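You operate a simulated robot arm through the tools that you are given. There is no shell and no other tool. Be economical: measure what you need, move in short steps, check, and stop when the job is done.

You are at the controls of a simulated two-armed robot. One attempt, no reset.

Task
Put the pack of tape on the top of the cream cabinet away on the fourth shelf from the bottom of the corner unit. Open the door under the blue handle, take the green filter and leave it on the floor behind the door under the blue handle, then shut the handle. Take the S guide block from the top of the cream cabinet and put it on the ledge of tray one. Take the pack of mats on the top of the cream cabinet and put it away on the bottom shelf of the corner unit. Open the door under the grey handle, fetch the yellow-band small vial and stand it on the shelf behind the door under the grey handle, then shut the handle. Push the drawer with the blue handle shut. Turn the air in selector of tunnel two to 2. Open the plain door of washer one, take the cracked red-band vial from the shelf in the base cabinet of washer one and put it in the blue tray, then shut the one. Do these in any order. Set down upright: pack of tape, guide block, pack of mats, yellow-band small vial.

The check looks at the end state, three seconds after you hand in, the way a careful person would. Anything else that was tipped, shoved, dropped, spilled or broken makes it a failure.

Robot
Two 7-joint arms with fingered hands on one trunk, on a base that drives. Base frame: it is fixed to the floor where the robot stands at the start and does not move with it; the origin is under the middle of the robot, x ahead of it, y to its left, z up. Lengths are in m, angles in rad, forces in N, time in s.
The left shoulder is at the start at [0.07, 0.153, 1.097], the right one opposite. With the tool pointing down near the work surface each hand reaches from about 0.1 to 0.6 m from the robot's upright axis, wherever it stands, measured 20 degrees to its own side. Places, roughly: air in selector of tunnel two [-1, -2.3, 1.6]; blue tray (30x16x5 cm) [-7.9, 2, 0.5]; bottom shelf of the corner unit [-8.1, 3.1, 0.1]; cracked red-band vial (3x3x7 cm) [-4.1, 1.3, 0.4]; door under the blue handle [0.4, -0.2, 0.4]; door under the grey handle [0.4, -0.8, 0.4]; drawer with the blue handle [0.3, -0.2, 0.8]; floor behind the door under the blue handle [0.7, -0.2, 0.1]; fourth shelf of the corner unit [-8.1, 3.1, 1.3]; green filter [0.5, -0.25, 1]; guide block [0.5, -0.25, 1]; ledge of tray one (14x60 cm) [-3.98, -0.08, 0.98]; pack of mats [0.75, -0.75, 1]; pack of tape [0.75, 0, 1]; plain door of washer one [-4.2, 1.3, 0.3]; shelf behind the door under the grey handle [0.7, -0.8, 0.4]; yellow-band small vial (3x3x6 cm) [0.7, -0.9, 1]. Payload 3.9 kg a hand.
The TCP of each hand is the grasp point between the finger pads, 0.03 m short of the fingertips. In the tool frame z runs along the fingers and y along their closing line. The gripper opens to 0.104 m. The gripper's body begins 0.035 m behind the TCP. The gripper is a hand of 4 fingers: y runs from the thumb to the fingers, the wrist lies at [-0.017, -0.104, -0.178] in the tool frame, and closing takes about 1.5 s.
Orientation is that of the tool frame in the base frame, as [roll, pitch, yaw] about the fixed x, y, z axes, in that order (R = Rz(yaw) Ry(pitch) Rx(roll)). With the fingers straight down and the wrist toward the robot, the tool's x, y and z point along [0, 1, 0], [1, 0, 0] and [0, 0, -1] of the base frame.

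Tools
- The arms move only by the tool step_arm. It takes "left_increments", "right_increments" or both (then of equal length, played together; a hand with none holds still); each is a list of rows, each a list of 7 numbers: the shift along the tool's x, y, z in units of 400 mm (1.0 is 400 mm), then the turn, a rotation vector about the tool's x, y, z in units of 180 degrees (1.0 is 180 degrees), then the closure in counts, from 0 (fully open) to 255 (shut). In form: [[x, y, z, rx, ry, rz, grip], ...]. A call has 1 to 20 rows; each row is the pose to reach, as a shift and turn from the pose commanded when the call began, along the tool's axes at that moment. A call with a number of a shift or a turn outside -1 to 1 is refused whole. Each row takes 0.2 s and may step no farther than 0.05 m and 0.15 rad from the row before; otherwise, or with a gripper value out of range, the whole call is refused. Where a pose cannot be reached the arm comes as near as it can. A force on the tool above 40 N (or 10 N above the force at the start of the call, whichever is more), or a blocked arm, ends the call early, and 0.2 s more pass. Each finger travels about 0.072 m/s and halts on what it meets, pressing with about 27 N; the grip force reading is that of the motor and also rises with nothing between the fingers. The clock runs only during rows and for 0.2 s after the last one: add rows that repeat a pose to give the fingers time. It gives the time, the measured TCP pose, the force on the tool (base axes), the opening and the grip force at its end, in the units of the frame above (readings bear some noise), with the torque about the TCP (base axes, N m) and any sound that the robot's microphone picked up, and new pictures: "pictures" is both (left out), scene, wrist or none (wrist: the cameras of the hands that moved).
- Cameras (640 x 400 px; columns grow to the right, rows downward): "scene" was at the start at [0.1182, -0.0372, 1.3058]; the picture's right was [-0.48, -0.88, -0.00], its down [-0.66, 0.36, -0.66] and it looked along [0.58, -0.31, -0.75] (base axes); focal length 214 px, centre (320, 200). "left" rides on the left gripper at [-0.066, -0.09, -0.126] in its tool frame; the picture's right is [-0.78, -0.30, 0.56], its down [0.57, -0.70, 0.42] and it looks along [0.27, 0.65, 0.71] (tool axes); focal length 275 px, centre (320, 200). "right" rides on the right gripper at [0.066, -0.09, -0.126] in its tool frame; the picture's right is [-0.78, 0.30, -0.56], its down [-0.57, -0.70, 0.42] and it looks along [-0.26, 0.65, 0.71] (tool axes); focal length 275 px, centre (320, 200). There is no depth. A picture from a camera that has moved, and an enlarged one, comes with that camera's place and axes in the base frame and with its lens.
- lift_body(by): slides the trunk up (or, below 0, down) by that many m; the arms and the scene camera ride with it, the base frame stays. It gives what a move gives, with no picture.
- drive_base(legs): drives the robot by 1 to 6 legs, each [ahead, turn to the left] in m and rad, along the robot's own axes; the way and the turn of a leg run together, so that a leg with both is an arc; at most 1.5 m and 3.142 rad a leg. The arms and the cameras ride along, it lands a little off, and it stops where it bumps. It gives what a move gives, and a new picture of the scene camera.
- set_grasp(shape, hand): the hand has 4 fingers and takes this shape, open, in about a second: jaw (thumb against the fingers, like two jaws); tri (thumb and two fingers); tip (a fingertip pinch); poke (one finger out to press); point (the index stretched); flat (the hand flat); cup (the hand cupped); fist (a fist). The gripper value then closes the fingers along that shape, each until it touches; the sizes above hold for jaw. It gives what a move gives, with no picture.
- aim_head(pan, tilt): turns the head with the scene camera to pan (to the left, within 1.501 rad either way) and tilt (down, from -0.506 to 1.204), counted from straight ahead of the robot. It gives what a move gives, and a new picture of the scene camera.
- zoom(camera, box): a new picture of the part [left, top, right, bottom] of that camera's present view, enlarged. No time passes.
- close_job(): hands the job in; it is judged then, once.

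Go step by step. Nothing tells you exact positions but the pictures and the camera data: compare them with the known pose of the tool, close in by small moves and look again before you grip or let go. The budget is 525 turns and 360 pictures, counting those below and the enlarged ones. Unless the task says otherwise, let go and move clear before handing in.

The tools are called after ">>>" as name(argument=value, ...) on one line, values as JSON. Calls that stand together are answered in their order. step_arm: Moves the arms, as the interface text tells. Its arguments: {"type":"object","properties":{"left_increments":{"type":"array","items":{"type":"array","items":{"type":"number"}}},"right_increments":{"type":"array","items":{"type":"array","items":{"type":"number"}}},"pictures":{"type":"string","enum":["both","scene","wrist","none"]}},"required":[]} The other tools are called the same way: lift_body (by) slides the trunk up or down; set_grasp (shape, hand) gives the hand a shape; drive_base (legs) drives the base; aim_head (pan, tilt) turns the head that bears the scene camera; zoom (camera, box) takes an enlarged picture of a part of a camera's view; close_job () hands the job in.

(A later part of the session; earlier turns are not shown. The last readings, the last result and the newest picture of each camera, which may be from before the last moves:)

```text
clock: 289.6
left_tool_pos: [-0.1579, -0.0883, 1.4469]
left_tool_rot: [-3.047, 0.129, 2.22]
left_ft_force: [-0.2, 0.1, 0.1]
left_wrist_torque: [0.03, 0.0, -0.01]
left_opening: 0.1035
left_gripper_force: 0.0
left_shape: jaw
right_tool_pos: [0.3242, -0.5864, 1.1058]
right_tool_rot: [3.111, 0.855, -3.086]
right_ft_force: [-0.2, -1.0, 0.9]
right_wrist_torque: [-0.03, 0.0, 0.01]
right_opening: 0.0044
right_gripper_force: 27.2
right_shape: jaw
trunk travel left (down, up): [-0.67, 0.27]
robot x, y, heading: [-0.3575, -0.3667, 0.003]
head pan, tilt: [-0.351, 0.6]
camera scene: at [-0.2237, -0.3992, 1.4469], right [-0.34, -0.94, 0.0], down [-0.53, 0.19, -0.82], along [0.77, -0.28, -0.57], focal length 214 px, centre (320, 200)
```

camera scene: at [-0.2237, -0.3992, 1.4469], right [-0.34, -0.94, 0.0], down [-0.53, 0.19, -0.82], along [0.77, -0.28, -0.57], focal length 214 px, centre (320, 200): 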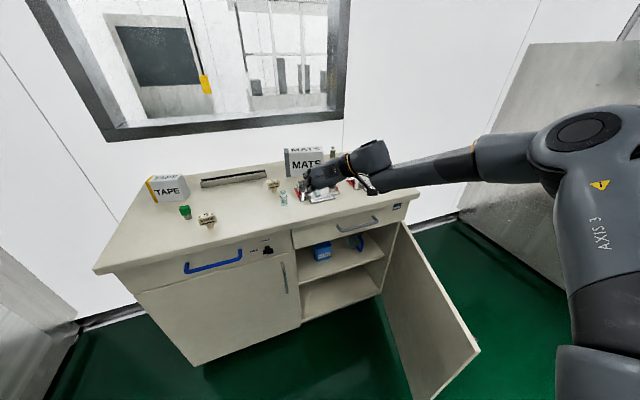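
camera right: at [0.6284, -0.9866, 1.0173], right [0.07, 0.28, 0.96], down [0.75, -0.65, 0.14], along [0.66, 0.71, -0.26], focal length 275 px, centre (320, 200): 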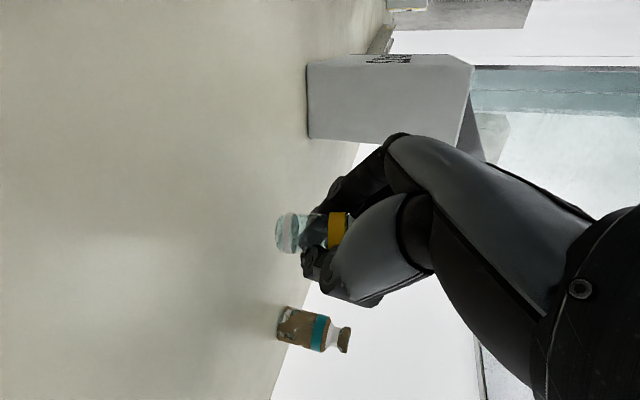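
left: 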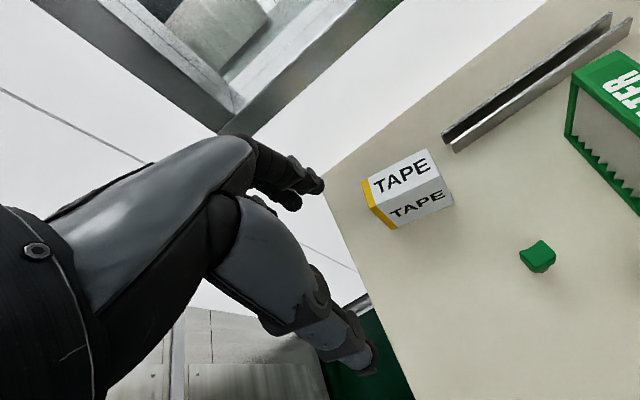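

>>> drive_base(legs=[[-0.1, 0]])

>>> lift_body(by=-0.4)

>>> lift_body(by=-0.18)

>>> aim_head(pan=-0.25, tilt=0.5)

```text
clock: 290.7
left_tool_pos: [-0.2543, -0.0874, 1.4467]
left_tool_rot: [-3.045, 0.127, 2.22]
left_ft_force: [-0.6, -0.3, 0.6]
left_wrist_torque: [0.0, 0.05, 0.02]
left_opening: 0.1038
left_gripper_force: 0.2
left_shape: jaw
right_tool_pos: [0.2257, -0.5856, 1.103]
right_tool_rot: [3.112, 0.851, -3.084]
right_ft_force: [0.0, 0.4, -0.3]
right_wrist_torque: [0.0, 0.01, -0.01]
right_opening: 0.0044
right_gripper_force: 27.4
right_shape: jaw
trunk travel left (down, up): [-0.67, 0.27]
robot x, y, heading: [-0.4534, -0.3651, -0.001]
head pan, tilt: [-0.351, 0.6]
camera scene: at [-0.321, -0.399, 1.4467], right [-0.34, -0.94, 0.0], down [-0.53, 0.19, -0.82], along [0.77, -0.28, -0.57], focal length 214 px, centre (320, 200)
```

scene: 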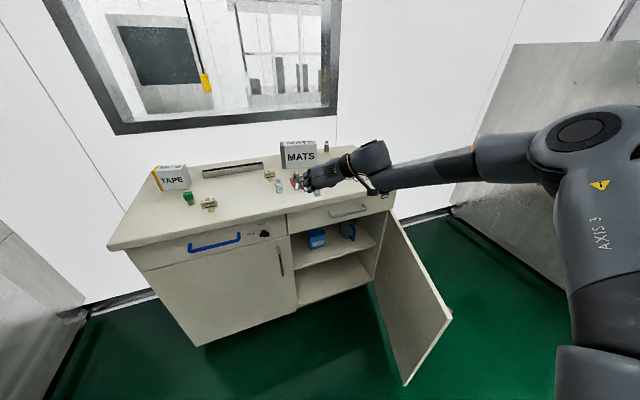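

```text
clock: 294.5
left_tool_pos: [-0.2566, -0.0874, 1.0465]
left_tool_rot: [-3.043, 0.129, 2.22]
left_ft_force: [-0.3, 0.4, -0.9]
left_wrist_torque: [0.0, -0.01, 0.0]
left_opening: 0.1035
left_gripper_force: 0.1
left_shape: jaw
right_tool_pos: [0.2253, -0.5857, 0.7058]
right_tool_rot: [3.109, 0.853, -3.087]
right_ft_force: [-0.6, -0.1, -0.5]
right_wrist_torque: [0.02, 0.01, 0.02]
right_opening: 0.0047
right_gripper_force: 26.8
right_shape: jaw
trunk travel left (down, up): [-0.27, 0.67]
robot x, y, heading: [-0.4532, -0.3673, 0.005]
head pan, tilt: [-0.351, 0.6]
```

```text
clock: 296.5
left_tool_pos: [-0.2578, -0.0873, 0.8671]
left_tool_rot: [-3.044, 0.129, 2.22]
left_ft_force: [0.1, -0.4, 0.1]
left_wrist_torque: [-0.01, 0.01, -0.01]
left_opening: 0.1034
left_gripper_force: 0.1
left_shape: jaw
right_tool_pos: [0.2258, -0.5853, 0.5256]
right_tool_rot: [3.11, 0.853, -3.087]
right_ft_force: [-0.2, 1.1, -0.5]
right_wrist_torque: [0.01, 0.01, 0.02]
right_opening: 0.0044
right_gripper_force: 26.6
right_shape: jaw
trunk travel left (down, up): [-0.09, 0.85]
robot x, y, heading: [-0.4577, -0.3647, 0.004]
head pan, tilt: [-0.351, 0.6]
```

```text
clock: 297.2
left_tool_pos: [-0.2558, -0.0874, 0.8663]
left_tool_rot: [-3.045, 0.128, 2.22]
left_ft_force: [-0.2, -1.1, -0.4]
left_wrist_torque: [-0.03, -0.01, 0.06]
left_opening: 0.1036
left_gripper_force: 0.1
left_shape: jaw
right_tool_pos: [0.2252, -0.5857, 0.5256]
right_tool_rot: [3.11, 0.853, -3.086]
right_ft_force: [0.5, 0.6, -0.6]
right_wrist_torque: [0.0, 0.01, 0.0]
right_opening: 0.0043
right_gripper_force: 27.2
right_shape: jaw
trunk travel left (down, up): [-0.09, 0.85]
robot x, y, heading: [-0.4555, -0.3703, 0.003]
head pan, tilt: [-0.25, 0.499]
camera scene: at [-0.3178, -0.3908, 0.8759], right [-0.25, -0.97, 0.0], down [-0.46, 0.12, -0.88], along [0.85, -0.22, -0.48], focal length 214 px, centre (320, 200)
```

scene: 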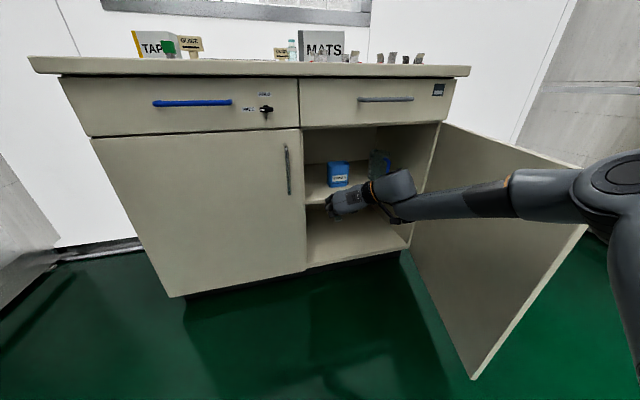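

>>> drive_base(legs=[[0.26, 0]])

>>> zoom(camera="right", box=[0, 0, 640, 400])

```text
clock: 299.1
left_tool_pos: [0.0051, -0.0869, 0.8668]
left_tool_rot: [-3.045, 0.128, 2.221]
left_ft_force: [-0.1, -0.5, -0.3]
left_wrist_torque: [-0.04, 0.04, 0.02]
left_opening: 0.1035
left_gripper_force: 0.1
left_shape: jaw
right_tool_pos: [0.4868, -0.5863, 0.5245]
right_tool_rot: [3.111, 0.852, -3.086]
right_ft_force: [-0.2, 0.6, 0.6]
right_wrist_torque: [0.0, 0.0, -0.01]
right_opening: 0.0044
right_gripper_force: 26.8
right_shape: jaw
trunk travel left (down, up): [-0.09, 0.85]
robot x, y, heading: [-0.1917, -0.3659, 0.006]
head pan, tilt: [-0.25, 0.499]
camera scene: at [-0.0557, -0.391, 0.8759], right [-0.25, -0.97, 0.0], down [-0.46, 0.12, -0.88], along [0.85, -0.22, -0.48], focal length 214 px, centre (320, 200)
```

scene: 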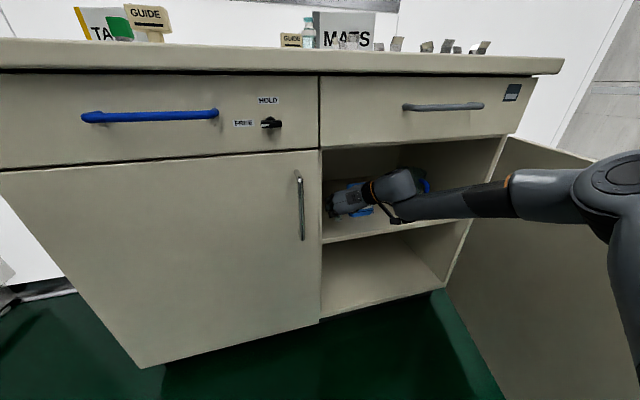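

```text
1.00 times, centred on (320, 200) of right (not enlarged: the box is as wide or as high as the picture)
camera zoom: at [0.3572, -0.6871, 0.557], right [0.07, 0.28, 0.96], down [0.75, -0.65, 0.14], along [0.66, 0.71, -0.26], focal length 275 px, centre (320, 200)
```

zoom: 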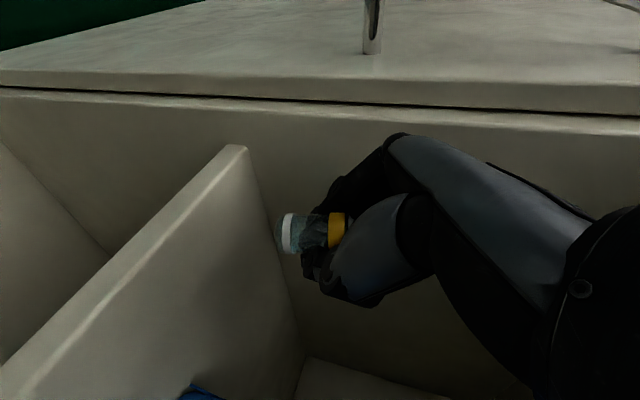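

The shelf's front edge is at x≈0.465, so I'll go 5 cm deeper and a bit right.

>>> drive_base(legs=[[0.05, 0]])

>>> step_arm(right_increments=[[0.02, -0.03, 0, 0, 0, 0, 255], [0.03, -0.05, 0.02, 0, 0, 0, 255]], pictures="wrist")

```text
clock: 300.0
left_tool_pos: [0.0549, -0.0877, 0.868]
left_tool_rot: [-3.045, 0.128, 2.219]
left_ft_force: [-0.4, -0.4, 0.3]
left_wrist_torque: [0.01, 0.04, 0.02]
left_opening: 0.1038
left_gripper_force: 0.1
left_shape: jaw
right_tool_pos: [0.5375, -0.5857, 0.5259]
right_tool_rot: [3.11, 0.851, -3.088]
right_ft_force: [-0.2, -0.5, -0.1]
right_wrist_torque: [-0.02, -0.02, -0.01]
right_opening: 0.0044
right_gripper_force: 27.1
right_shape: jaw
trunk travel left (down, up): [-0.09, 0.85]
robot x, y, heading: [-0.1441, -0.3644, 0.004]
head pan, tilt: [-0.25, 0.499]
camera scene: at [-0.0055, -0.391, 0.8759], right [-0.25, -0.97, 0.0], down [-0.46, 0.12, -0.88], along [0.85, -0.22, -0.48], focal length 214 px, centre (320, 200)
```

scene: 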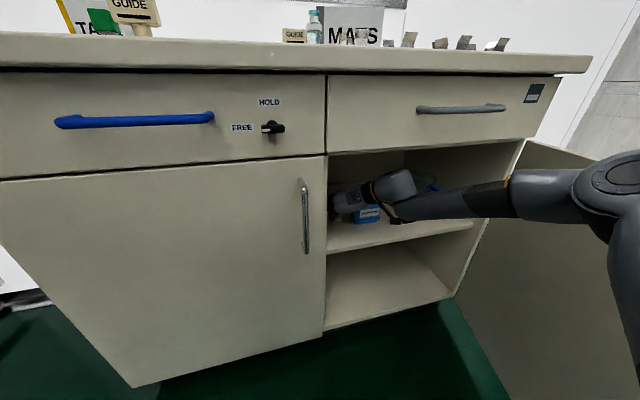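

```text
clock: 300.6
left_tool_pos: [0.0548, -0.087, 0.8676]
left_tool_rot: [-3.044, 0.13, 2.219]
left_ft_force: [0.6, 0.4, 0.0]
left_wrist_torque: [0.03, -0.02, 0.0]
left_opening: 0.1039
left_gripper_force: 0.0
left_shape: jaw
right_tool_pos: [0.537, -0.6058, 0.5118]
right_tool_rot: [3.108, 0.855, -3.091]
right_ft_force: [0.1, 0.6, -0.3]
right_wrist_torque: [-0.01, 0.0, -0.01]
right_opening: 0.0044
right_gripper_force: 27.0
right_shape: jaw
trunk travel left (down, up): [-0.09, 0.85]
robot x, y, heading: [-0.1427, -0.3693, -0.001]
head pan, tilt: [-0.25, 0.499]
camera right: at [0.4057, -0.7073, 0.5427], right [0.07, 0.28, 0.96], down [0.75, -0.65, 0.14], along [0.66, 0.71, -0.26], focal length 275 px, centre (320, 200)
```

right: 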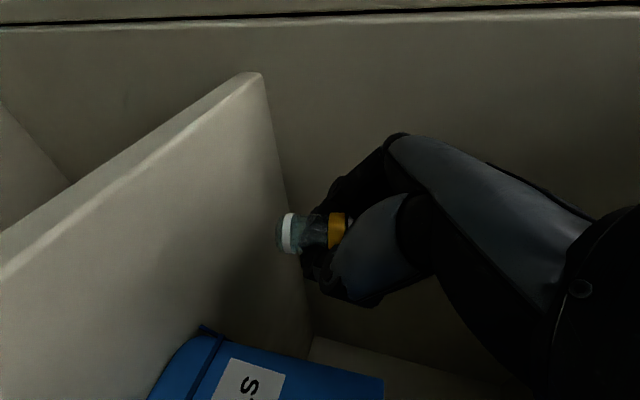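

>>> step_arm(right_increments=[[0.02, 0, 0.017, 0, 0, 0, 255], [0.04, 0, 0.035, 0, 0, 0, 255], [0.055, 0, 0.048, 0, 0, 0, 255], [0.064, 0, 0.056, 0, 0, 0, 255]], pictures="wrist")

```text
clock: 301.6
left_tool_pos: [0.055, -0.0866, 0.8665]
left_tool_rot: [-3.046, 0.131, 2.22]
left_ft_force: [0.6, -0.4, 0.1]
left_wrist_torque: [0.03, -0.02, 0.0]
left_opening: 0.1036
left_gripper_force: 0.0
left_shape: jaw
right_tool_pos: [0.5238, -0.6057, 0.4835]
right_tool_rot: [3.109, 0.852, -3.089]
right_ft_force: [-0.4, -0.7, 0.4]
right_wrist_torque: [0.0, -0.02, 0.01]
right_opening: 0.0045
right_gripper_force: 27.0
right_shape: jaw
right hand out of reach, approached as far as the arm can: row 1, 2, 3, 4
trunk travel left (down, up): [-0.09, 0.85]
robot x, y, heading: [-0.1433, -0.3662, -0.002]
head pan, tilt: [-0.25, 0.499]
camera right: at [0.3937, -0.708, 0.5149], right [0.07, 0.28, 0.96], down [0.75, -0.65, 0.14], along [0.66, 0.71, -0.26], focal length 275 px, centre (320, 200)
```

right: 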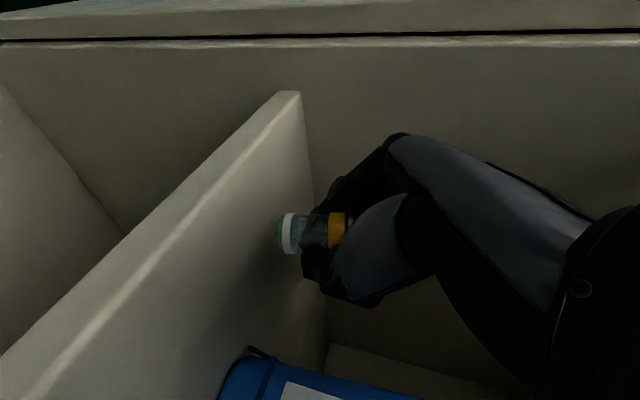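

>>> lift_body(by=-0.012)

>>> lift_body(by=-0.006)

```text
clock: 302.2
left_tool_pos: [0.0549, -0.0871, 0.8566]
left_tool_rot: [-3.047, 0.131, 2.223]
left_ft_force: [0.5, 0.9, -0.3]
left_wrist_torque: [-0.01, 0.02, 0.0]
left_opening: 0.1036
left_gripper_force: 0.1
left_shape: jaw
right_tool_pos: [0.524, -0.6066, 0.4737]
right_tool_rot: [3.109, 0.855, -3.089]
right_ft_force: [1.4, -1.0, 6.6]
right_wrist_torque: [0.05, -0.01, -0.03]
right_opening: 0.0045
right_gripper_force: 26.8
right_shape: jaw
trunk travel left (down, up): [-0.078, 0.862]
robot x, y, heading: [-0.1449, -0.3692, -0.001]
head pan, tilt: [-0.25, 0.499]
```

```text
clock: 302.8
left_tool_pos: [0.0534, -0.0869, 0.8485]
left_tool_rot: [-3.044, 0.132, 2.221]
left_ft_force: [0.1, 0.2, -0.7]
left_wrist_torque: [-0.01, -0.02, 0.01]
left_opening: 0.1035
left_gripper_force: 0.1
left_shape: jaw
right_tool_pos: [0.524, -0.6074, 0.4664]
right_tool_rot: [3.111, 0.857, -3.086]
right_ft_force: [1.0, 0.0, 12.6]
right_wrist_torque: [0.1, -0.21, 0.01]
right_opening: 0.0043
right_gripper_force: 26.5
right_shape: jaw
trunk travel left (down, up): [-0.072, 0.868]
robot x, y, heading: [-0.1451, -0.3683, -0.004]
head pan, tilt: [-0.25, 0.499]
```

Contact. I'll release slowly.

>>> step_arm(right_increments=[[0, 0, 0, 0, 0, 0, 230], [0, 0, 0, 0, 0, 0, 200], [0, 0, 0, 0, 0, 0, 170], [0, 0, 0, 0, 0, 0, 140], [0, 0, 0, 0, 0, 0, 110], [0, 0, 0, 0, 0, 0, 90], [0, 0, 0, 0, 0, 0, 70], [0, 0, 0, 0, 0, 0, 60]], pictures="wrist")

```text
clock: 304.6
left_tool_pos: [0.052, -0.0873, 0.8496]
left_tool_rot: [-3.046, 0.132, 2.22]
left_ft_force: [1.3, 0.4, 0.3]
left_wrist_torque: [-0.01, -0.01, -0.01]
left_opening: 0.1036
left_gripper_force: 0.0
left_shape: jaw
right_tool_pos: [0.5242, -0.6069, 0.47]
right_tool_rot: [3.111, 0.86, -3.089]
right_ft_force: [-0.4, -8.4, 26.2]
right_wrist_torque: [0.5, -0.31, -0.06]
right_opening: 0.0696
right_gripper_force: 0.1
right_shape: jaw
trunk travel left (down, up): [-0.072, 0.868]
robot x, y, heading: [-0.1424, -0.3696, -0.005]
head pan, tilt: [-0.25, 0.499]
camera right: at [0.3927, -0.7085, 0.5005], right [0.06, 0.28, 0.96], down [0.75, -0.65, 0.14], along [0.66, 0.71, -0.25], focal length 275 px, centre (320, 200)
```

right: 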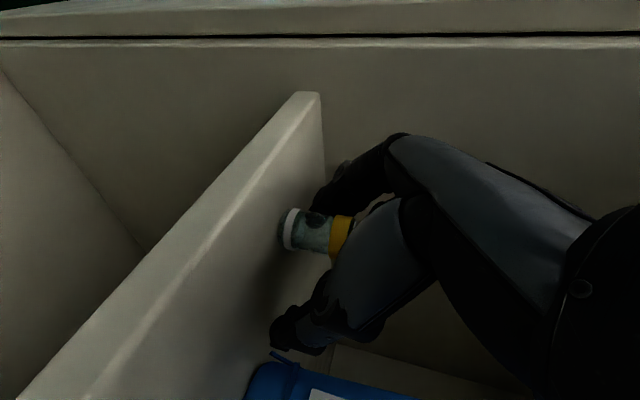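

>>> lift_body(by=0.01)

>>> step_arm(right_increments=[[0, 0.01, 0, 0, 0, 0, 40], [0, 0.01, 0, 0, 0, 0, 20], [0, 0.01, -0.03, 0, 0, 0, 10], [0, 0.01, -0.07, 0, 0, 0, 10], [0, 0.01, -0.12, 0, 0, 0, 10]], pictures="wrist")

```text
clock: 305.1
left_tool_pos: [0.0554, -0.0868, 0.8601]
left_tool_rot: [-3.045, 0.13, 2.219]
left_ft_force: [0.0, -0.3, 1.0]
left_wrist_torque: [-0.01, 0.01, 0.02]
left_opening: 0.1037
left_gripper_force: 0.0
left_shape: jaw
right_tool_pos: [0.5224, -0.6062, 0.4722]
right_tool_rot: [3.111, 0.846, -3.084]
right_ft_force: [0.1, -0.4, -0.2]
right_wrist_torque: [0.01, -0.04, -0.02]
right_opening: 0.0794
right_gripper_force: 0.0
right_shape: jaw
trunk travel left (down, up): [-0.082, 0.858]
robot x, y, heading: [-0.1412, -0.368, 0.005]
head pan, tilt: [-0.25, 0.499]
```

```text
clock: 306.3
left_tool_pos: [0.0558, -0.0876, 0.8575]
left_tool_rot: [-3.046, 0.128, 2.22]
left_ft_force: [-0.3, 0.3, -0.1]
left_wrist_torque: [0.0, 0.02, 0.01]
left_opening: 0.1041
left_gripper_force: 0.0
left_shape: jaw
right_tool_pos: [0.4869, -0.6053, 0.5074]
right_tool_rot: [3.109, 0.852, -3.087]
right_ft_force: [0.1, 0.1, 0.2]
right_wrist_torque: [0.0, 0.01, 0.03]
right_opening: 0.0995
right_gripper_force: 0.1
right_shape: jaw
trunk travel left (down, up): [-0.082, 0.858]
robot x, y, heading: [-0.1458, -0.3684, -0.002]
head pan, tilt: [-0.25, 0.499]
camera right: at [0.3568, -0.7072, 0.5389], right [0.07, 0.28, 0.96], down [0.75, -0.65, 0.14], along [0.66, 0.71, -0.26], focal length 275 px, centre (320, 200)
```

right: 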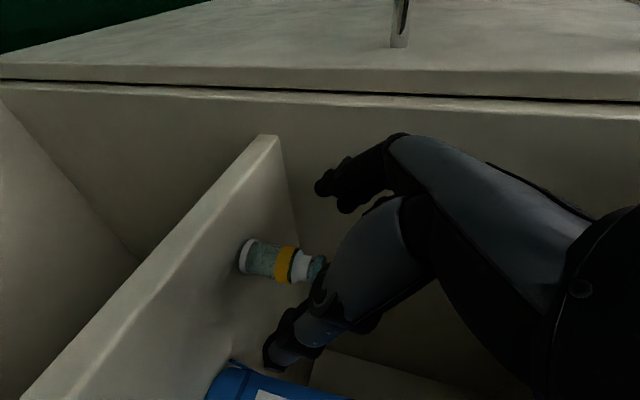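

The vial stands upright on the shelf. Withdrawing fully.

>>> step_arm(right_increments=[[0, 0, -0.06, 0, 0, 0, 10], [0, 0, -0.12, 0, 0, 0, 10], [0, 0, -0.18, 0, 0, 0, 10], [0, 0, -0.24, 0, 0, 0, 10]], pictures="none")

>>> drive_base(legs=[[-0.3, 0]])

>>> zoom(camera="scene", box=[240, 100, 440, 225])

```text
clock: 307.3
left_tool_pos: [0.0551, -0.087, 0.8592]
left_tool_rot: [-3.044, 0.128, 2.219]
left_ft_force: [-0.4, -0.2, 0.9]
left_wrist_torque: [-0.01, 0.01, -0.01]
left_opening: 0.1037
left_gripper_force: 0.1
left_shape: jaw
right_tool_pos: [0.415, -0.6119, 0.5714]
right_tool_rot: [3.11, 0.851, -3.087]
right_ft_force: [-0.3, 1.1, -0.4]
right_wrist_torque: [0.01, -0.01, -0.06]
right_opening: 0.0995
right_gripper_force: 0.0
right_shape: jaw
trunk travel left (down, up): [-0.082, 0.858]
robot x, y, heading: [-0.1435, -0.3672, 0.002]
head pan, tilt: [-0.25, 0.499]
```

```text
clock: 309.4
left_tool_pos: [-0.241, -0.088, 0.8584]
left_tool_rot: [-3.044, 0.128, 2.218]
left_ft_force: [-0.3, 0.1, -0.3]
left_wrist_torque: [0.01, 0.0, 0.03]
left_opening: 0.1034
left_gripper_force: 0.0
left_shape: jaw
right_tool_pos: [0.1175, -0.6126, 0.5704]
right_tool_rot: [3.108, 0.853, -3.09]
right_ft_force: [0.2, 0.5, -0.6]
right_wrist_torque: [0.0, 0.01, -0.02]
right_opening: 0.0994
right_gripper_force: 0.1
right_shape: jaw
trunk travel left (down, up): [-0.082, 0.858]
robot x, y, heading: [-0.439, -0.3673, -0.004]
head pan, tilt: [-0.25, 0.499]
camera scene: at [-0.3036, -0.3907, 0.868], right [-0.25, -0.97, 0.0], down [-0.46, 0.12, -0.88], along [0.85, -0.22, -0.48], focal length 214 px, centre (320, 200)
```

scene: 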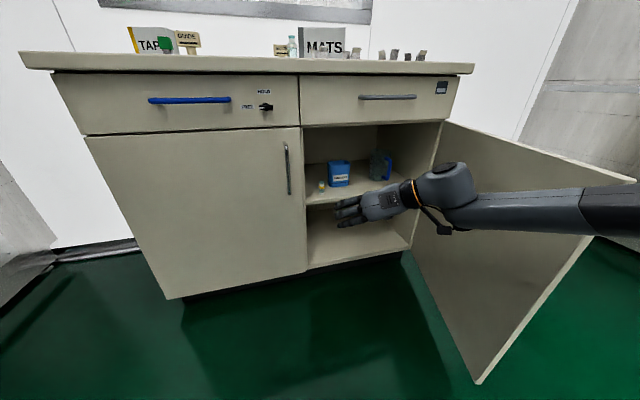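

```text
3.20 times, centred on (340, 162) of scene
camera zoom: at [-0.3036, -0.3907, 0.868], right [-0.25, -0.97, 0.0], down [-0.46, 0.12, -0.88], along [0.85, -0.22, -0.48], focal length 686 px, centre (256, 320)
```

zoom: 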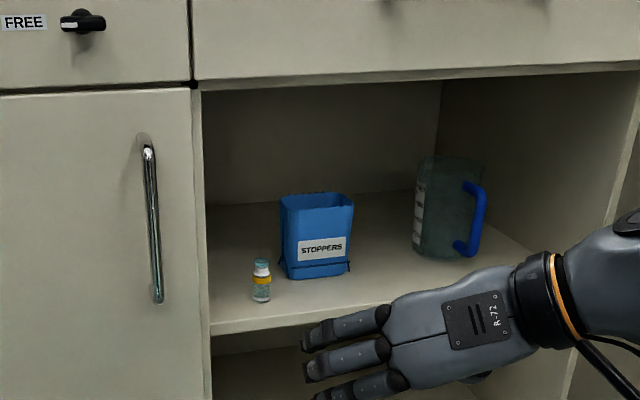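

The vial is upright and the left door is flush. Now I'll go round to push the right door shut from outside.

>>> drive_base(legs=[[-0.05, 0.9], [-0.5, 0], [0, -0.9]])

>>> aim_head(pan=-0.4, tilt=0.5)

```text
clock: 316.9
left_tool_pos: [-0.5997, -0.4992, 0.8583]
left_tool_rot: [-3.045, 0.129, 2.221]
left_ft_force: [-0.5, 0.8, 0.0]
left_wrist_torque: [-0.05, -0.01, 0.03]
left_opening: 0.1039
left_gripper_force: 0.1
left_shape: jaw
right_tool_pos: [-0.2372, -1.0234, 0.5699]
right_tool_rot: [3.111, 0.853, -3.086]
right_ft_force: [-0.3, 0.6, 0.0]
right_wrist_torque: [0.02, -0.04, 0.0]
right_opening: 0.0994
right_gripper_force: 0.1
right_shape: jaw
trunk travel left (down, up): [-0.082, 0.858]
robot x, y, heading: [-0.7978, -0.7764, -0.002]
head pan, tilt: [-0.25, 0.499]
camera scene: at [-0.6597, -0.8027, 0.868], right [-0.25, -0.97, 0.0], down [-0.46, 0.12, -0.88], along [0.85, -0.22, -0.48], focal length 214 px, centre (320, 200)
```

scene: 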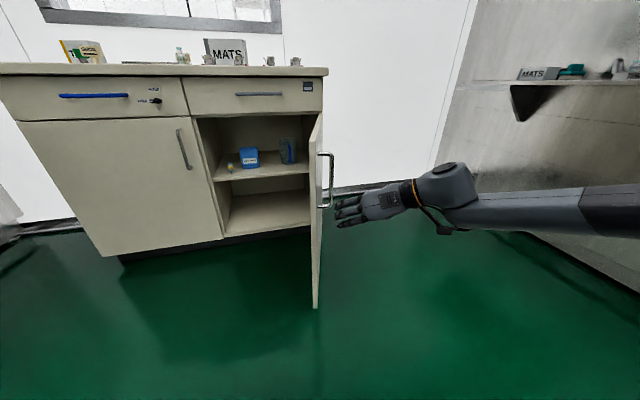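

```text
clock: 317.6
left_tool_pos: [-0.5996, -0.4995, 0.8592]
left_tool_rot: [-3.045, 0.128, 2.221]
left_ft_force: [0.3, -0.1, 0.1]
left_wrist_torque: [0.0, 0.01, -0.03]
left_opening: 0.1036
left_gripper_force: 0.1
left_shape: jaw
right_tool_pos: [-0.2383, -1.0233, 0.5708]
right_tool_rot: [3.108, 0.853, -3.088]
right_ft_force: [0.0, 0.2, 0.5]
right_wrist_torque: [0.02, 0.0, -0.02]
right_opening: 0.0996
right_gripper_force: 0.1
right_shape: jaw
trunk travel left (down, up): [-0.082, 0.858]
robot x, y, heading: [-0.7997, -0.7789, 0.001]
head pan, tilt: [-0.4, 0.499]
camera scene: at [-0.664, -0.8154, 0.868], right [-0.39, -0.92, 0.0], down [-0.44, 0.19, -0.88], along [0.81, -0.34, -0.48], focal length 214 px, centre (320, 200)
```

scene: 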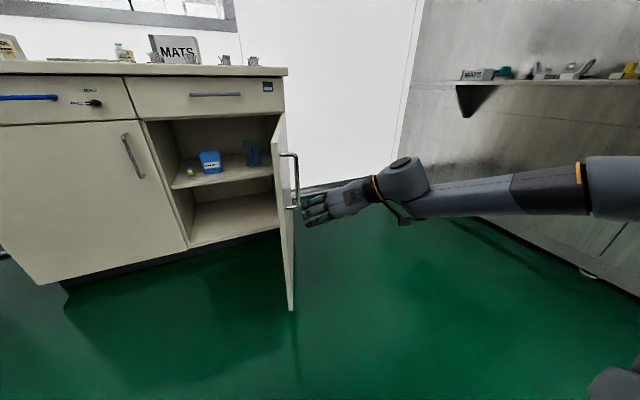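

>>> drive_base(legs=[[0.22, -0.04]])

>>> step_arm(right_increments=[[0, 0.08, 0, 0, 0, 0, 255], [0, 0.16, 0, 0, 0, 0, 255], [0, 0.24, 0.0, 0, 0, 0, 255], [0, 0.32, 0.0, 0, 0, 0, 255], [0, 0.4, 0.0, 0, 0, 0, 255], [0, 0.48, 0.0, 0, 0, 0, 255], [0, 0.56, 0.0, 0, 0, 0, 255], [0, 0.64, 0.0, 0, 0, 0, 255], [0, 0.72, 0.0, 0, 0, 0, 255]], pictures="scene")

```text
clock: 319.0
left_tool_pos: [-0.4621, -0.5052, 0.8581]
left_tool_rot: [-3.047, 0.131, 2.196]
left_ft_force: [-0.5, -0.2, -0.3]
left_wrist_torque: [-0.01, -0.02, 0.0]
left_opening: 0.1036
left_gripper_force: 0.1
left_shape: jaw
right_tool_pos: [-0.1203, -1.0339, 0.566]
right_tool_rot: [3.109, 0.841, -3.092]
right_ft_force: [-0.7, 0.0, 0.5]
right_wrist_torque: [0.02, -0.02, -0.01]
right_opening: 0.0998
right_gripper_force: 0.0
right_shape: jaw
trunk travel left (down, up): [-0.082, 0.858]
robot x, y, heading: [-0.6697, -0.7814, -0.029]
head pan, tilt: [-0.4, 0.499]
stopped in leg 1: the force on the tool passed its limit at 57 N (the readings are from after the stop); the commanded pose is now the measured one
camera scene: at [-0.5357, -0.8201, 0.8681], right [-0.41, -0.91, 0.0], down [-0.44, 0.2, -0.88], along [0.8, -0.36, -0.48], focal length 214 px, centre (320, 200)
```

scene: 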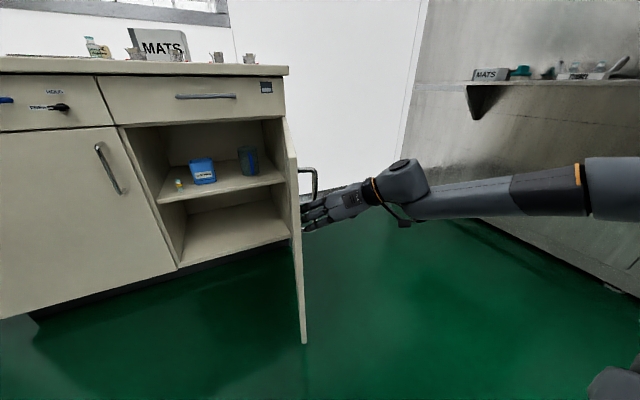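

```text
clock: 321.0
left_tool_pos: [-0.4616, -0.5056, 0.8592]
left_tool_rot: [-3.044, 0.129, 2.196]
left_ft_force: [-0.7, -0.2, -0.1]
left_wrist_torque: [0.01, 0.01, -0.01]
left_opening: 0.1038
left_gripper_force: 0.1
left_shape: jaw
right_tool_pos: [-0.1525, -0.7638, 0.5761]
right_tool_rot: [3.11, 0.842, -3.09]
right_ft_force: [0.0, -0.1, -0.2]
right_wrist_torque: [-0.02, -0.02, 0.02]
right_opening: 0.0035
right_gripper_force: 27.0
right_shape: jaw
right hand out of reach, approached as far as the arm can: row 9
trunk travel left (down, up): [-0.082, 0.858]
robot x, y, heading: [-0.6653, -0.7801, -0.025]
head pan, tilt: [-0.4, 0.499]
camera scene: at [-0.5352, -0.82, 0.8681], right [-0.41, -0.91, 0.0], down [-0.44, 0.2, -0.88], along [0.8, -0.36, -0.48], focal length 214 px, centre (320, 200)
```

scene: 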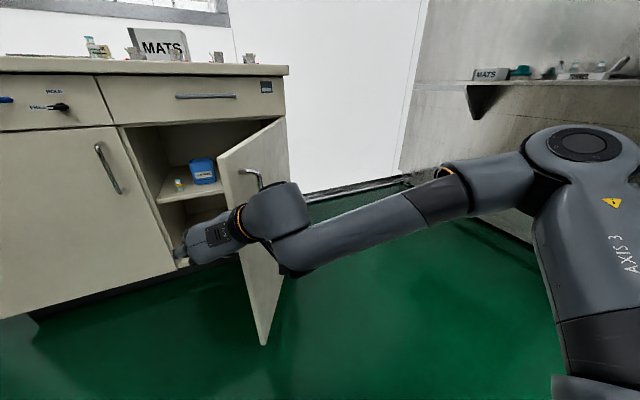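

>>> step_arm(right_increments=[[0.08, 0, -0.09, 0, 0, 0, 255], [0.13, 0, -0.15, 0, 0, 0, 255], [0.13, -0.1, -0.15, 0, 0, 0, 255], [0.13, -0.2, -0.15, 0, 0, 0, 255], [0.13, -0.3, -0.15, 0, 0, 0, 255]], pictures="none")

>>> drive_base(legs=[[0.3, 0]])

```text
clock: 322.2
left_tool_pos: [-0.4608, -0.5051, 0.8583]
left_tool_rot: [-3.045, 0.128, 2.196]
left_ft_force: [1.0, 1.3, 0.5]
left_wrist_torque: [0.0, 0.01, 0.0]
left_opening: 0.1038
left_gripper_force: 0.1
left_shape: jaw
right_tool_pos: [-0.2205, -0.8899, 0.5752]
right_tool_rot: [3.11, 0.841, -3.089]
right_ft_force: [0.1, 0.2, 0.3]
right_wrist_torque: [0.0, 0.04, 0.01]
right_opening: 0.0036
right_gripper_force: 27.2
right_shape: jaw
trunk travel left (down, up): [-0.082, 0.858]
robot x, y, heading: [-0.6689, -0.7813, -0.021]
head pan, tilt: [-0.4, 0.499]
```

```text
clock: 323.7
left_tool_pos: [-0.2836, -0.5093, 0.8596]
left_tool_rot: [-3.045, 0.129, 2.196]
left_ft_force: [-0.5, -0.2, -0.3]
left_wrist_torque: [0.02, 0.03, 0.01]
left_opening: 0.1037
left_gripper_force: 0.1
left_shape: jaw
right_tool_pos: [-0.0532, -0.885, 0.5763]
right_tool_rot: [3.116, 0.844, -3.04]
right_ft_force: [-5.0, 2.3, 1.7]
right_wrist_torque: [-0.41, -0.27, 0.12]
right_opening: 0.004
right_gripper_force: 27.4
right_shape: jaw
trunk travel left (down, up): [-0.082, 0.858]
robot x, y, heading: [-0.4888, -0.7881, -0.023]
head pan, tilt: [-0.4, 0.499]
stopped in leg 1: the force on the tool passed its limit at 65 N (the readings are from after the stop); the commanded pose is now the measured one
camera scene: at [-0.358, -0.8244, 0.868], right [-0.41, -0.91, 0.0], down [-0.44, 0.2, -0.88], along [0.8, -0.36, -0.48], focal length 214 px, centre (320, 200)
```

scene: 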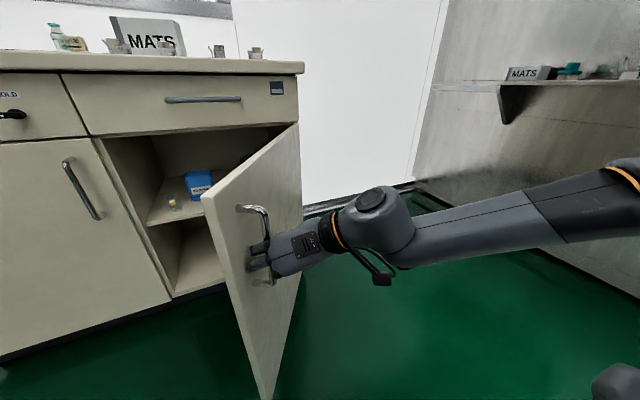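

>>> step_arm(right_increments=[[-0.02, 0.07, 0.03, 0, 0, 0, 255], [-0.04, 0.14, 0.06, 0, 0, 0, 255], [-0.07, 0.21, 0.09, 0, 0, 0, 255], [-0.1, 0.28, 0.12, 0, 0, 0, 255], [-0.13, 0.35, 0.16, 0, 0, 0, 255], [-0.17, 0.42, 0.2, 0, 0, 0, 255]], pictures="scene")

```text
clock: 325.1
left_tool_pos: [-0.2822, -0.5091, 0.858]
left_tool_rot: [-3.042, 0.127, 2.197]
left_ft_force: [0.4, 0.0, 0.2]
left_wrist_torque: [0.01, 0.02, -0.05]
left_opening: 0.1039
left_gripper_force: 0.1
left_shape: jaw
right_tool_pos: [0.0076, -0.7525, 0.59]
right_tool_rot: [3.117, 0.849, -3.038]
right_ft_force: [9.1, -9.5, -8.1]
right_wrist_torque: [-0.31, 0.38, -0.36]
right_opening: 0.0035
right_gripper_force: 27.2
right_shape: jaw
right hand out of reach, approached as far as the arm can: row 5, 6
trunk travel left (down, up): [-0.082, 0.858]
robot x, y, heading: [-0.4895, -0.7856, -0.022]
head pan, tilt: [-0.4, 0.499]
camera scene: at [-0.3559, -0.8248, 0.8676], right [-0.41, -0.91, 0.0], down [-0.44, 0.2, -0.88], along [0.8, -0.36, -0.48], focal length 214 px, centre (320, 200)
```

scene: 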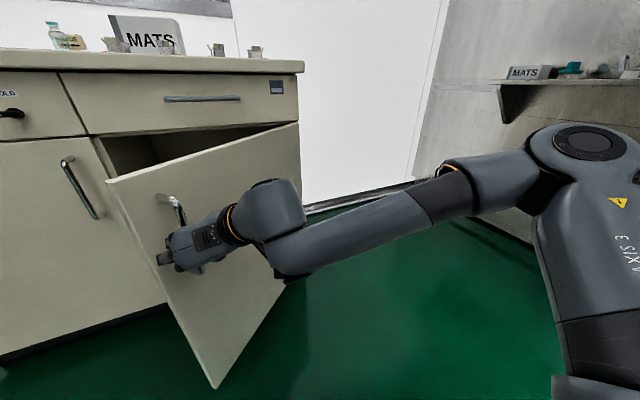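

Now drive forward to push it closed.

>>> drive_base(legs=[[0.2, 0.08]])

```text
clock: 326.2
left_tool_pos: [-0.2143, -0.5038, 0.8594]
left_tool_rot: [-3.047, 0.131, 2.227]
left_ft_force: [-1.0, -0.3, 0.1]
left_wrist_torque: [0.03, -0.05, 0.0]
left_opening: 0.1039
left_gripper_force: 0.1
left_shape: jaw
right_tool_pos: [0.0714, -0.727, 0.5875]
right_tool_rot: [3.113, 0.847, -2.966]
right_ft_force: [-7.3, 8.5, 0.1]
right_wrist_torque: [-0.37, -0.36, 0.25]
right_opening: 0.0042
right_gripper_force: 27.4
right_shape: jaw
trunk travel left (down, up): [-0.082, 0.858]
robot x, y, heading: [-0.4084, -0.7847, 0.015]
head pan, tilt: [-0.4, 0.499]
stopped in leg 1: the force on the tool passed its limit at 48 N (the readings are from after the stop); the commanded pose is now the measured one
camera scene: at [-0.2767, -0.8191, 0.8683], right [-0.37, -0.93, 0.0], down [-0.44, 0.18, -0.88], along [0.81, -0.33, -0.48], focal length 214 px, centre (320, 200)
```

scene: 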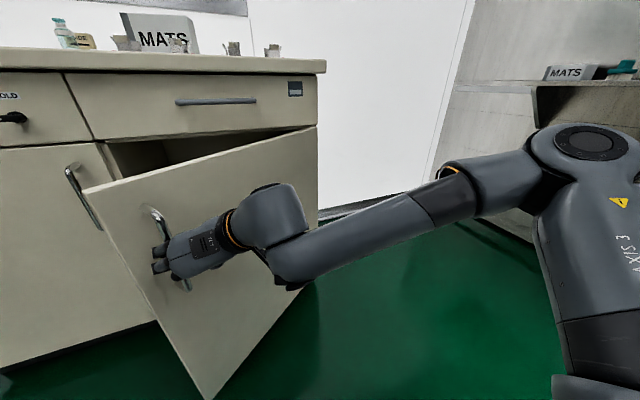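

>>> step_arm(right_increments=[[0.07, 0, -0.08, 0, 0, 0, 255], [0.13, 0, -0.15, 0, 0, 0, 255], [0.16, -0.05, -0.19, 0, 0, 0, 255], [0.16, -0.15, -0.19, 0, 0, 0, 255], [0.16, -0.25, -0.19, 0, 0, 0, 255]], pictures="none")

>>> drive_base(legs=[[0.3, 0]])

```text
clock: 327.3
left_tool_pos: [-0.2152, -0.5011, 0.8586]
left_tool_rot: [-3.044, 0.131, 2.233]
left_ft_force: [0.9, 0.1, -0.7]
left_wrist_torque: [-0.03, -0.02, -0.03]
left_opening: 0.1036
left_gripper_force: 0.1
left_shape: jaw
right_tool_pos: [-0.0244, -0.7997, 0.5856]
right_tool_rot: [3.125, 0.829, -2.934]
right_ft_force: [-15.3, 11.6, 4.5]
right_wrist_torque: [0.07, 0.15, 0.6]
right_opening: 0.0051
right_gripper_force: 26.9
right_shape: jaw
trunk travel left (down, up): [-0.082, 0.858]
robot x, y, heading: [-0.411, -0.7844, 0.013]
head pan, tilt: [-0.4, 0.499]
stopped in row 5 (right hand): the force on the tool passed its limit at 47 N (the readings are from after the stop); the commanded pose is now the measured one
```

```text
clock: 328.1
left_tool_pos: [-0.2032, -0.5018, 0.8601]
left_tool_rot: [-3.046, 0.131, 2.232]
left_ft_force: [0.6, -0.6, -0.1]
left_wrist_torque: [-0.01, 0.02, 0.0]
left_opening: 0.1038
left_gripper_force: 0.1
left_shape: jaw
right_tool_pos: [-0.0189, -0.7968, 0.5846]
right_tool_rot: [3.129, 0.821, -2.918]
right_ft_force: [-12.7, 10.4, 8.3]
right_wrist_torque: [0.22, 0.13, 0.52]
right_opening: 0.0055
right_gripper_force: 26.8
right_shape: jaw
trunk travel left (down, up): [-0.082, 0.858]
robot x, y, heading: [-0.3991, -0.7861, 0.03]
head pan, tilt: [-0.4, 0.499]
stopped in leg 1: the force on the tool passed its limit at 46 N (the readings are from after the stop); the commanded pose is now the measured one
camera scene: at [-0.2648, -0.8175, 0.8683], right [-0.36, -0.93, 0.0], down [-0.44, 0.17, -0.88], along [0.82, -0.32, -0.48], focal length 214 px, centre (320, 200)
```

scene: 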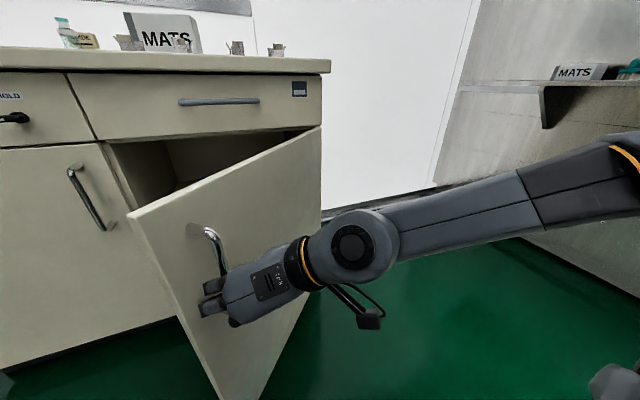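

The fingers are caught on the bar. I'll open the hand and withdraw along the finger axis.

>>> step_arm(right_increments=[[0, 0, 0, 0, 0, 0, 100], [0, 0, 0, 0, 0, 0, 0], [0, 0, 0, 0, 0, 0, 0], [0, 0, 0, 0, 0, 0, 0], [0, 0, 0, 0, 0, 0, 0], [0, 0, 0, 0, 0, 0, 0], [0, 0, -0.1, 0, 0, 0, 0], [0, 0, -0.2, 0, 0, 0, 0], [0, 0, -0.3, 0, 0, 0, 0]], pictures="scene")

```text
clock: 330.1
left_tool_pos: [-0.201, -0.5026, 0.8581]
left_tool_rot: [-3.044, 0.129, 2.232]
left_ft_force: [0.1, -1.0, -0.5]
left_wrist_torque: [-0.02, 0.03, -0.02]
left_opening: 0.1041
left_gripper_force: 0.1
left_shape: jaw
right_tool_pos: [-0.101, -0.819, 0.6637]
right_tool_rot: [3.129, 0.82, -2.921]
right_ft_force: [0.5, -0.4, -0.4]
right_wrist_torque: [-0.01, -0.02, 0.02]
right_opening: 0.1037
right_gripper_force: 0.1
right_shape: jaw
trunk travel left (down, up): [-0.082, 0.858]
robot x, y, heading: [-0.3978, -0.7892, 0.029]
head pan, tilt: [-0.4, 0.499]
camera scene: at [-0.2633, -0.8182, 0.868], right [-0.37, -0.93, 0.0], down [-0.45, 0.18, -0.88], along [0.82, -0.32, -0.48], focal length 214 px, centre (320, 200)
```

scene: 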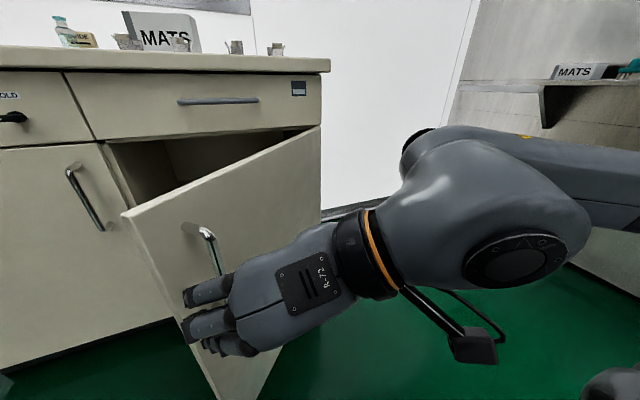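

>>> drive_base(legs=[[-0.12, 0]])

>>> set_grasp(hand="right", shape="fist")

>>> step_arm(right_increments=[[-0.04, -0.04, 0.03, 0, -0.04, 0, 255], [-0.06, -0.08, 0.06, 0, -0.08, 0, 255], [-0.06, -0.12, 0.1, 0, -0.12, 0, 255], [-0.06, -0.16, 0.14, 0, -0.16, 0, 255], [-0.06, -0.16, 0.18, 0, -0.2, 0, 255], [-0.06, -0.16, 0.22, 0, -0.22, 0, 255]], pictures="scene")

```text
clock: 331.3
left_tool_pos: [-0.3217, -0.5067, 0.8584]
left_tool_rot: [-3.046, 0.129, 2.23]
left_ft_force: [0.5, 0.0, -0.2]
left_wrist_torque: [-0.01, 0.0, 0.01]
left_opening: 0.1037
left_gripper_force: 0.0
left_shape: jaw
right_tool_pos: [-0.221, -0.8221, 0.6638]
right_tool_rot: [3.13, 0.822, -2.923]
right_ft_force: [0.1, 0.1, -0.2]
right_wrist_torque: [0.03, 0.0, -0.03]
right_opening: 0.1038
right_gripper_force: 0.0
right_shape: jaw
trunk travel left (down, up): [-0.082, 0.858]
robot x, y, heading: [-0.5155, -0.7894, 0.027]
head pan, tilt: [-0.4, 0.499]
camera scene: at [-0.383, -0.8212, 0.868], right [-0.37, -0.93, 0.0], down [-0.45, 0.18, -0.88], along [0.82, -0.32, -0.48], focal length 214 px, centre (320, 200)
```

scene: 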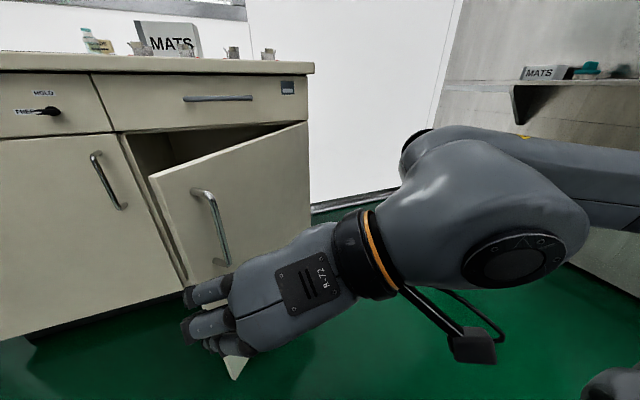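

```text
clock: 332.2
left_tool_pos: [-0.3217, -0.5054, 0.8587]
left_tool_rot: [-3.044, 0.128, 2.231]
left_ft_force: [-0.9, -0.3, -0.6]
left_wrist_torque: [0.0, 0.05, 0.0]
left_opening: 0.1039
left_gripper_force: 0.1
left_shape: jaw
right_tool_pos: [-0.221, -0.822, 0.6635]
right_tool_rot: [3.128, 0.823, -2.921]
right_ft_force: [0.2, 0.7, 0.4]
right_wrist_torque: [-0.02, -0.02, -0.01]
right_opening: 0.0
right_gripper_force: 0.0
right_shape: fist
trunk travel left (down, up): [-0.082, 0.858]
robot x, y, heading: [-0.513, -0.7874, 0.024]
head pan, tilt: [-0.4, 0.499]
```

```text
clock: 333.6
left_tool_pos: [-0.3204, -0.5046, 0.8592]
left_tool_rot: [-3.044, 0.127, 2.231]
left_ft_force: [-0.1, 0.1, -0.7]
left_wrist_torque: [-0.03, -0.05, 0.02]
left_opening: 0.1039
left_gripper_force: 0.1
left_shape: jaw
right_tool_pos: [-0.1012, -0.8822, 0.6564]
right_tool_rot: [3.09, 1.481, -2.972]
right_ft_force: [-0.4, -0.2, -0.4]
right_wrist_torque: [-0.02, 0.01, -0.04]
right_opening: 0.0
right_gripper_force: 0.1
right_shape: fist
right hand out of reach, approached as far as the arm can: row 2, 3, 4, 5, 6
trunk travel left (down, up): [-0.082, 0.858]
robot x, y, heading: [-0.519, -0.7896, 0.025]
head pan, tilt: [-0.4, 0.499]
camera scene: at [-0.3829, -0.8207, 0.8681], right [-0.37, -0.93, 0.0], down [-0.45, 0.18, -0.88], along [0.82, -0.32, -0.48], focal length 214 px, centre (320, 200)
```

scene: 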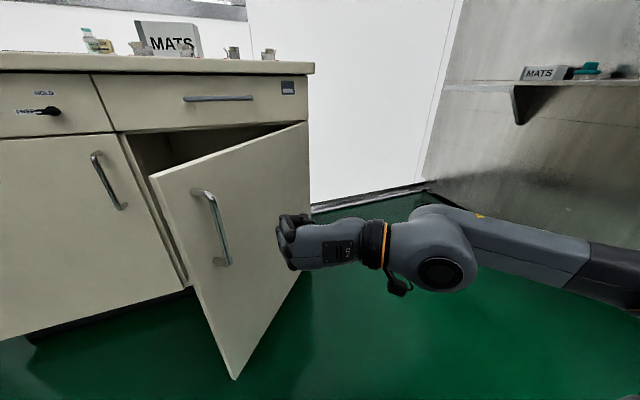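

>>> lift_body(by=-0.08)

>>> drive_base(legs=[[0.46, 0]])

```text
clock: 334.8
left_tool_pos: [-0.3201, -0.5062, 0.7795]
left_tool_rot: [-3.045, 0.131, 2.232]
left_ft_force: [0.6, -0.4, 0.0]
left_wrist_torque: [0.01, 0.04, 0.01]
left_opening: 0.1037
left_gripper_force: 0.1
left_shape: jaw
right_tool_pos: [-0.1014, -0.8829, 0.5766]
right_tool_rot: [3.075, 1.481, -2.987]
right_ft_force: [-0.7, 0.0, 0.1]
right_wrist_torque: [0.02, 0.01, 0.0]
right_opening: 0.0
right_gripper_force: 0.0
right_shape: fist
trunk travel left (down, up): [-0.002, 0.938]
robot x, y, heading: [-0.5161, -0.7866, 0.029]
head pan, tilt: [-0.4, 0.499]
```

```text
clock: 337.6
left_tool_pos: [0.1406, -0.4948, 0.7796]
left_tool_rot: [-3.045, 0.129, 2.233]
left_ft_force: [0.0, -0.5, 0.5]
left_wrist_torque: [0.01, -0.02, 0.0]
left_opening: 0.104
left_gripper_force: 0.1
left_shape: jaw
right_tool_pos: [0.3606, -0.8725, 0.5768]
right_tool_rot: [3.078, 1.481, -2.986]
right_ft_force: [-0.2, 0.3, -0.1]
right_wrist_torque: [0.0, -0.01, -0.02]
right_opening: 0.0
right_gripper_force: 0.2
right_shape: fist
trunk travel left (down, up): [-0.002, 0.938]
robot x, y, heading: [-0.0549, -0.7788, 0.023]
head pan, tilt: [-0.4, 0.499]
camera scene: at [0.0792, -0.81, 0.788], right [-0.37, -0.93, 0.0], down [-0.45, 0.18, -0.88], along [0.82, -0.32, -0.48], focal length 214 px, centre (320, 200)
```

scene: 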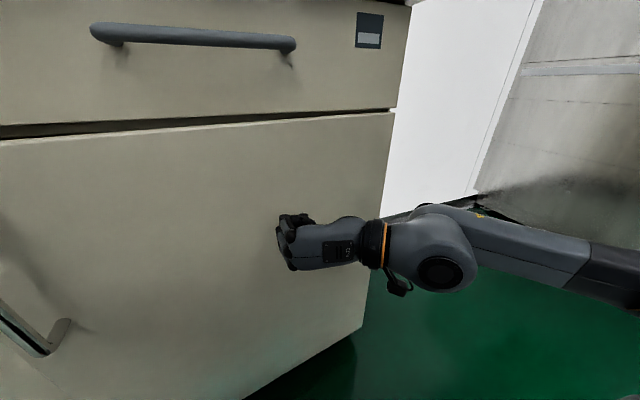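

Almost closed. A little more.

>>> drive_base(legs=[[0.1, 0]])

```text
clock: 338.6
left_tool_pos: [0.1976, -0.4927, 0.7779]
left_tool_rot: [-3.045, 0.129, 2.232]
left_ft_force: [0.1, -0.3, 0.3]
left_wrist_torque: [0.01, 0.0, -0.01]
left_opening: 0.1038
left_gripper_force: 0.0
left_shape: jaw
right_tool_pos: [0.4141, -0.8662, 0.5741]
right_tool_rot: [3.091, 1.471, -2.957]
right_ft_force: [-10.5, 2.6, -1.8]
right_wrist_torque: [0.06, 0.29, -0.03]
right_opening: 0.0001
right_gripper_force: 0.0
right_shape: fist
trunk travel left (down, up): [-0.002, 0.938]
robot x, y, heading: [0.0034, -0.7777, 0.026]
head pan, tilt: [-0.4, 0.499]
stopped in leg 1: the force on the tool passed its limit at 71 N (the readings are from after the stop); the commanded pose is now the measured one
camera scene: at [0.1374, -0.8083, 0.7881], right [-0.37, -0.93, 0.0], down [-0.44, 0.18, -0.88], along [0.82, -0.32, -0.48], focal length 214 px, centre (320, 200)
```

scene: 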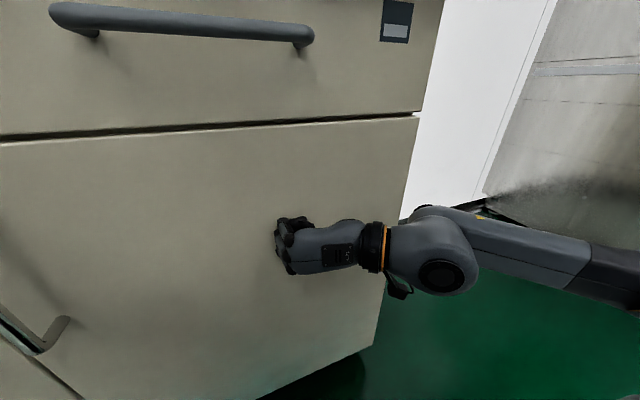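

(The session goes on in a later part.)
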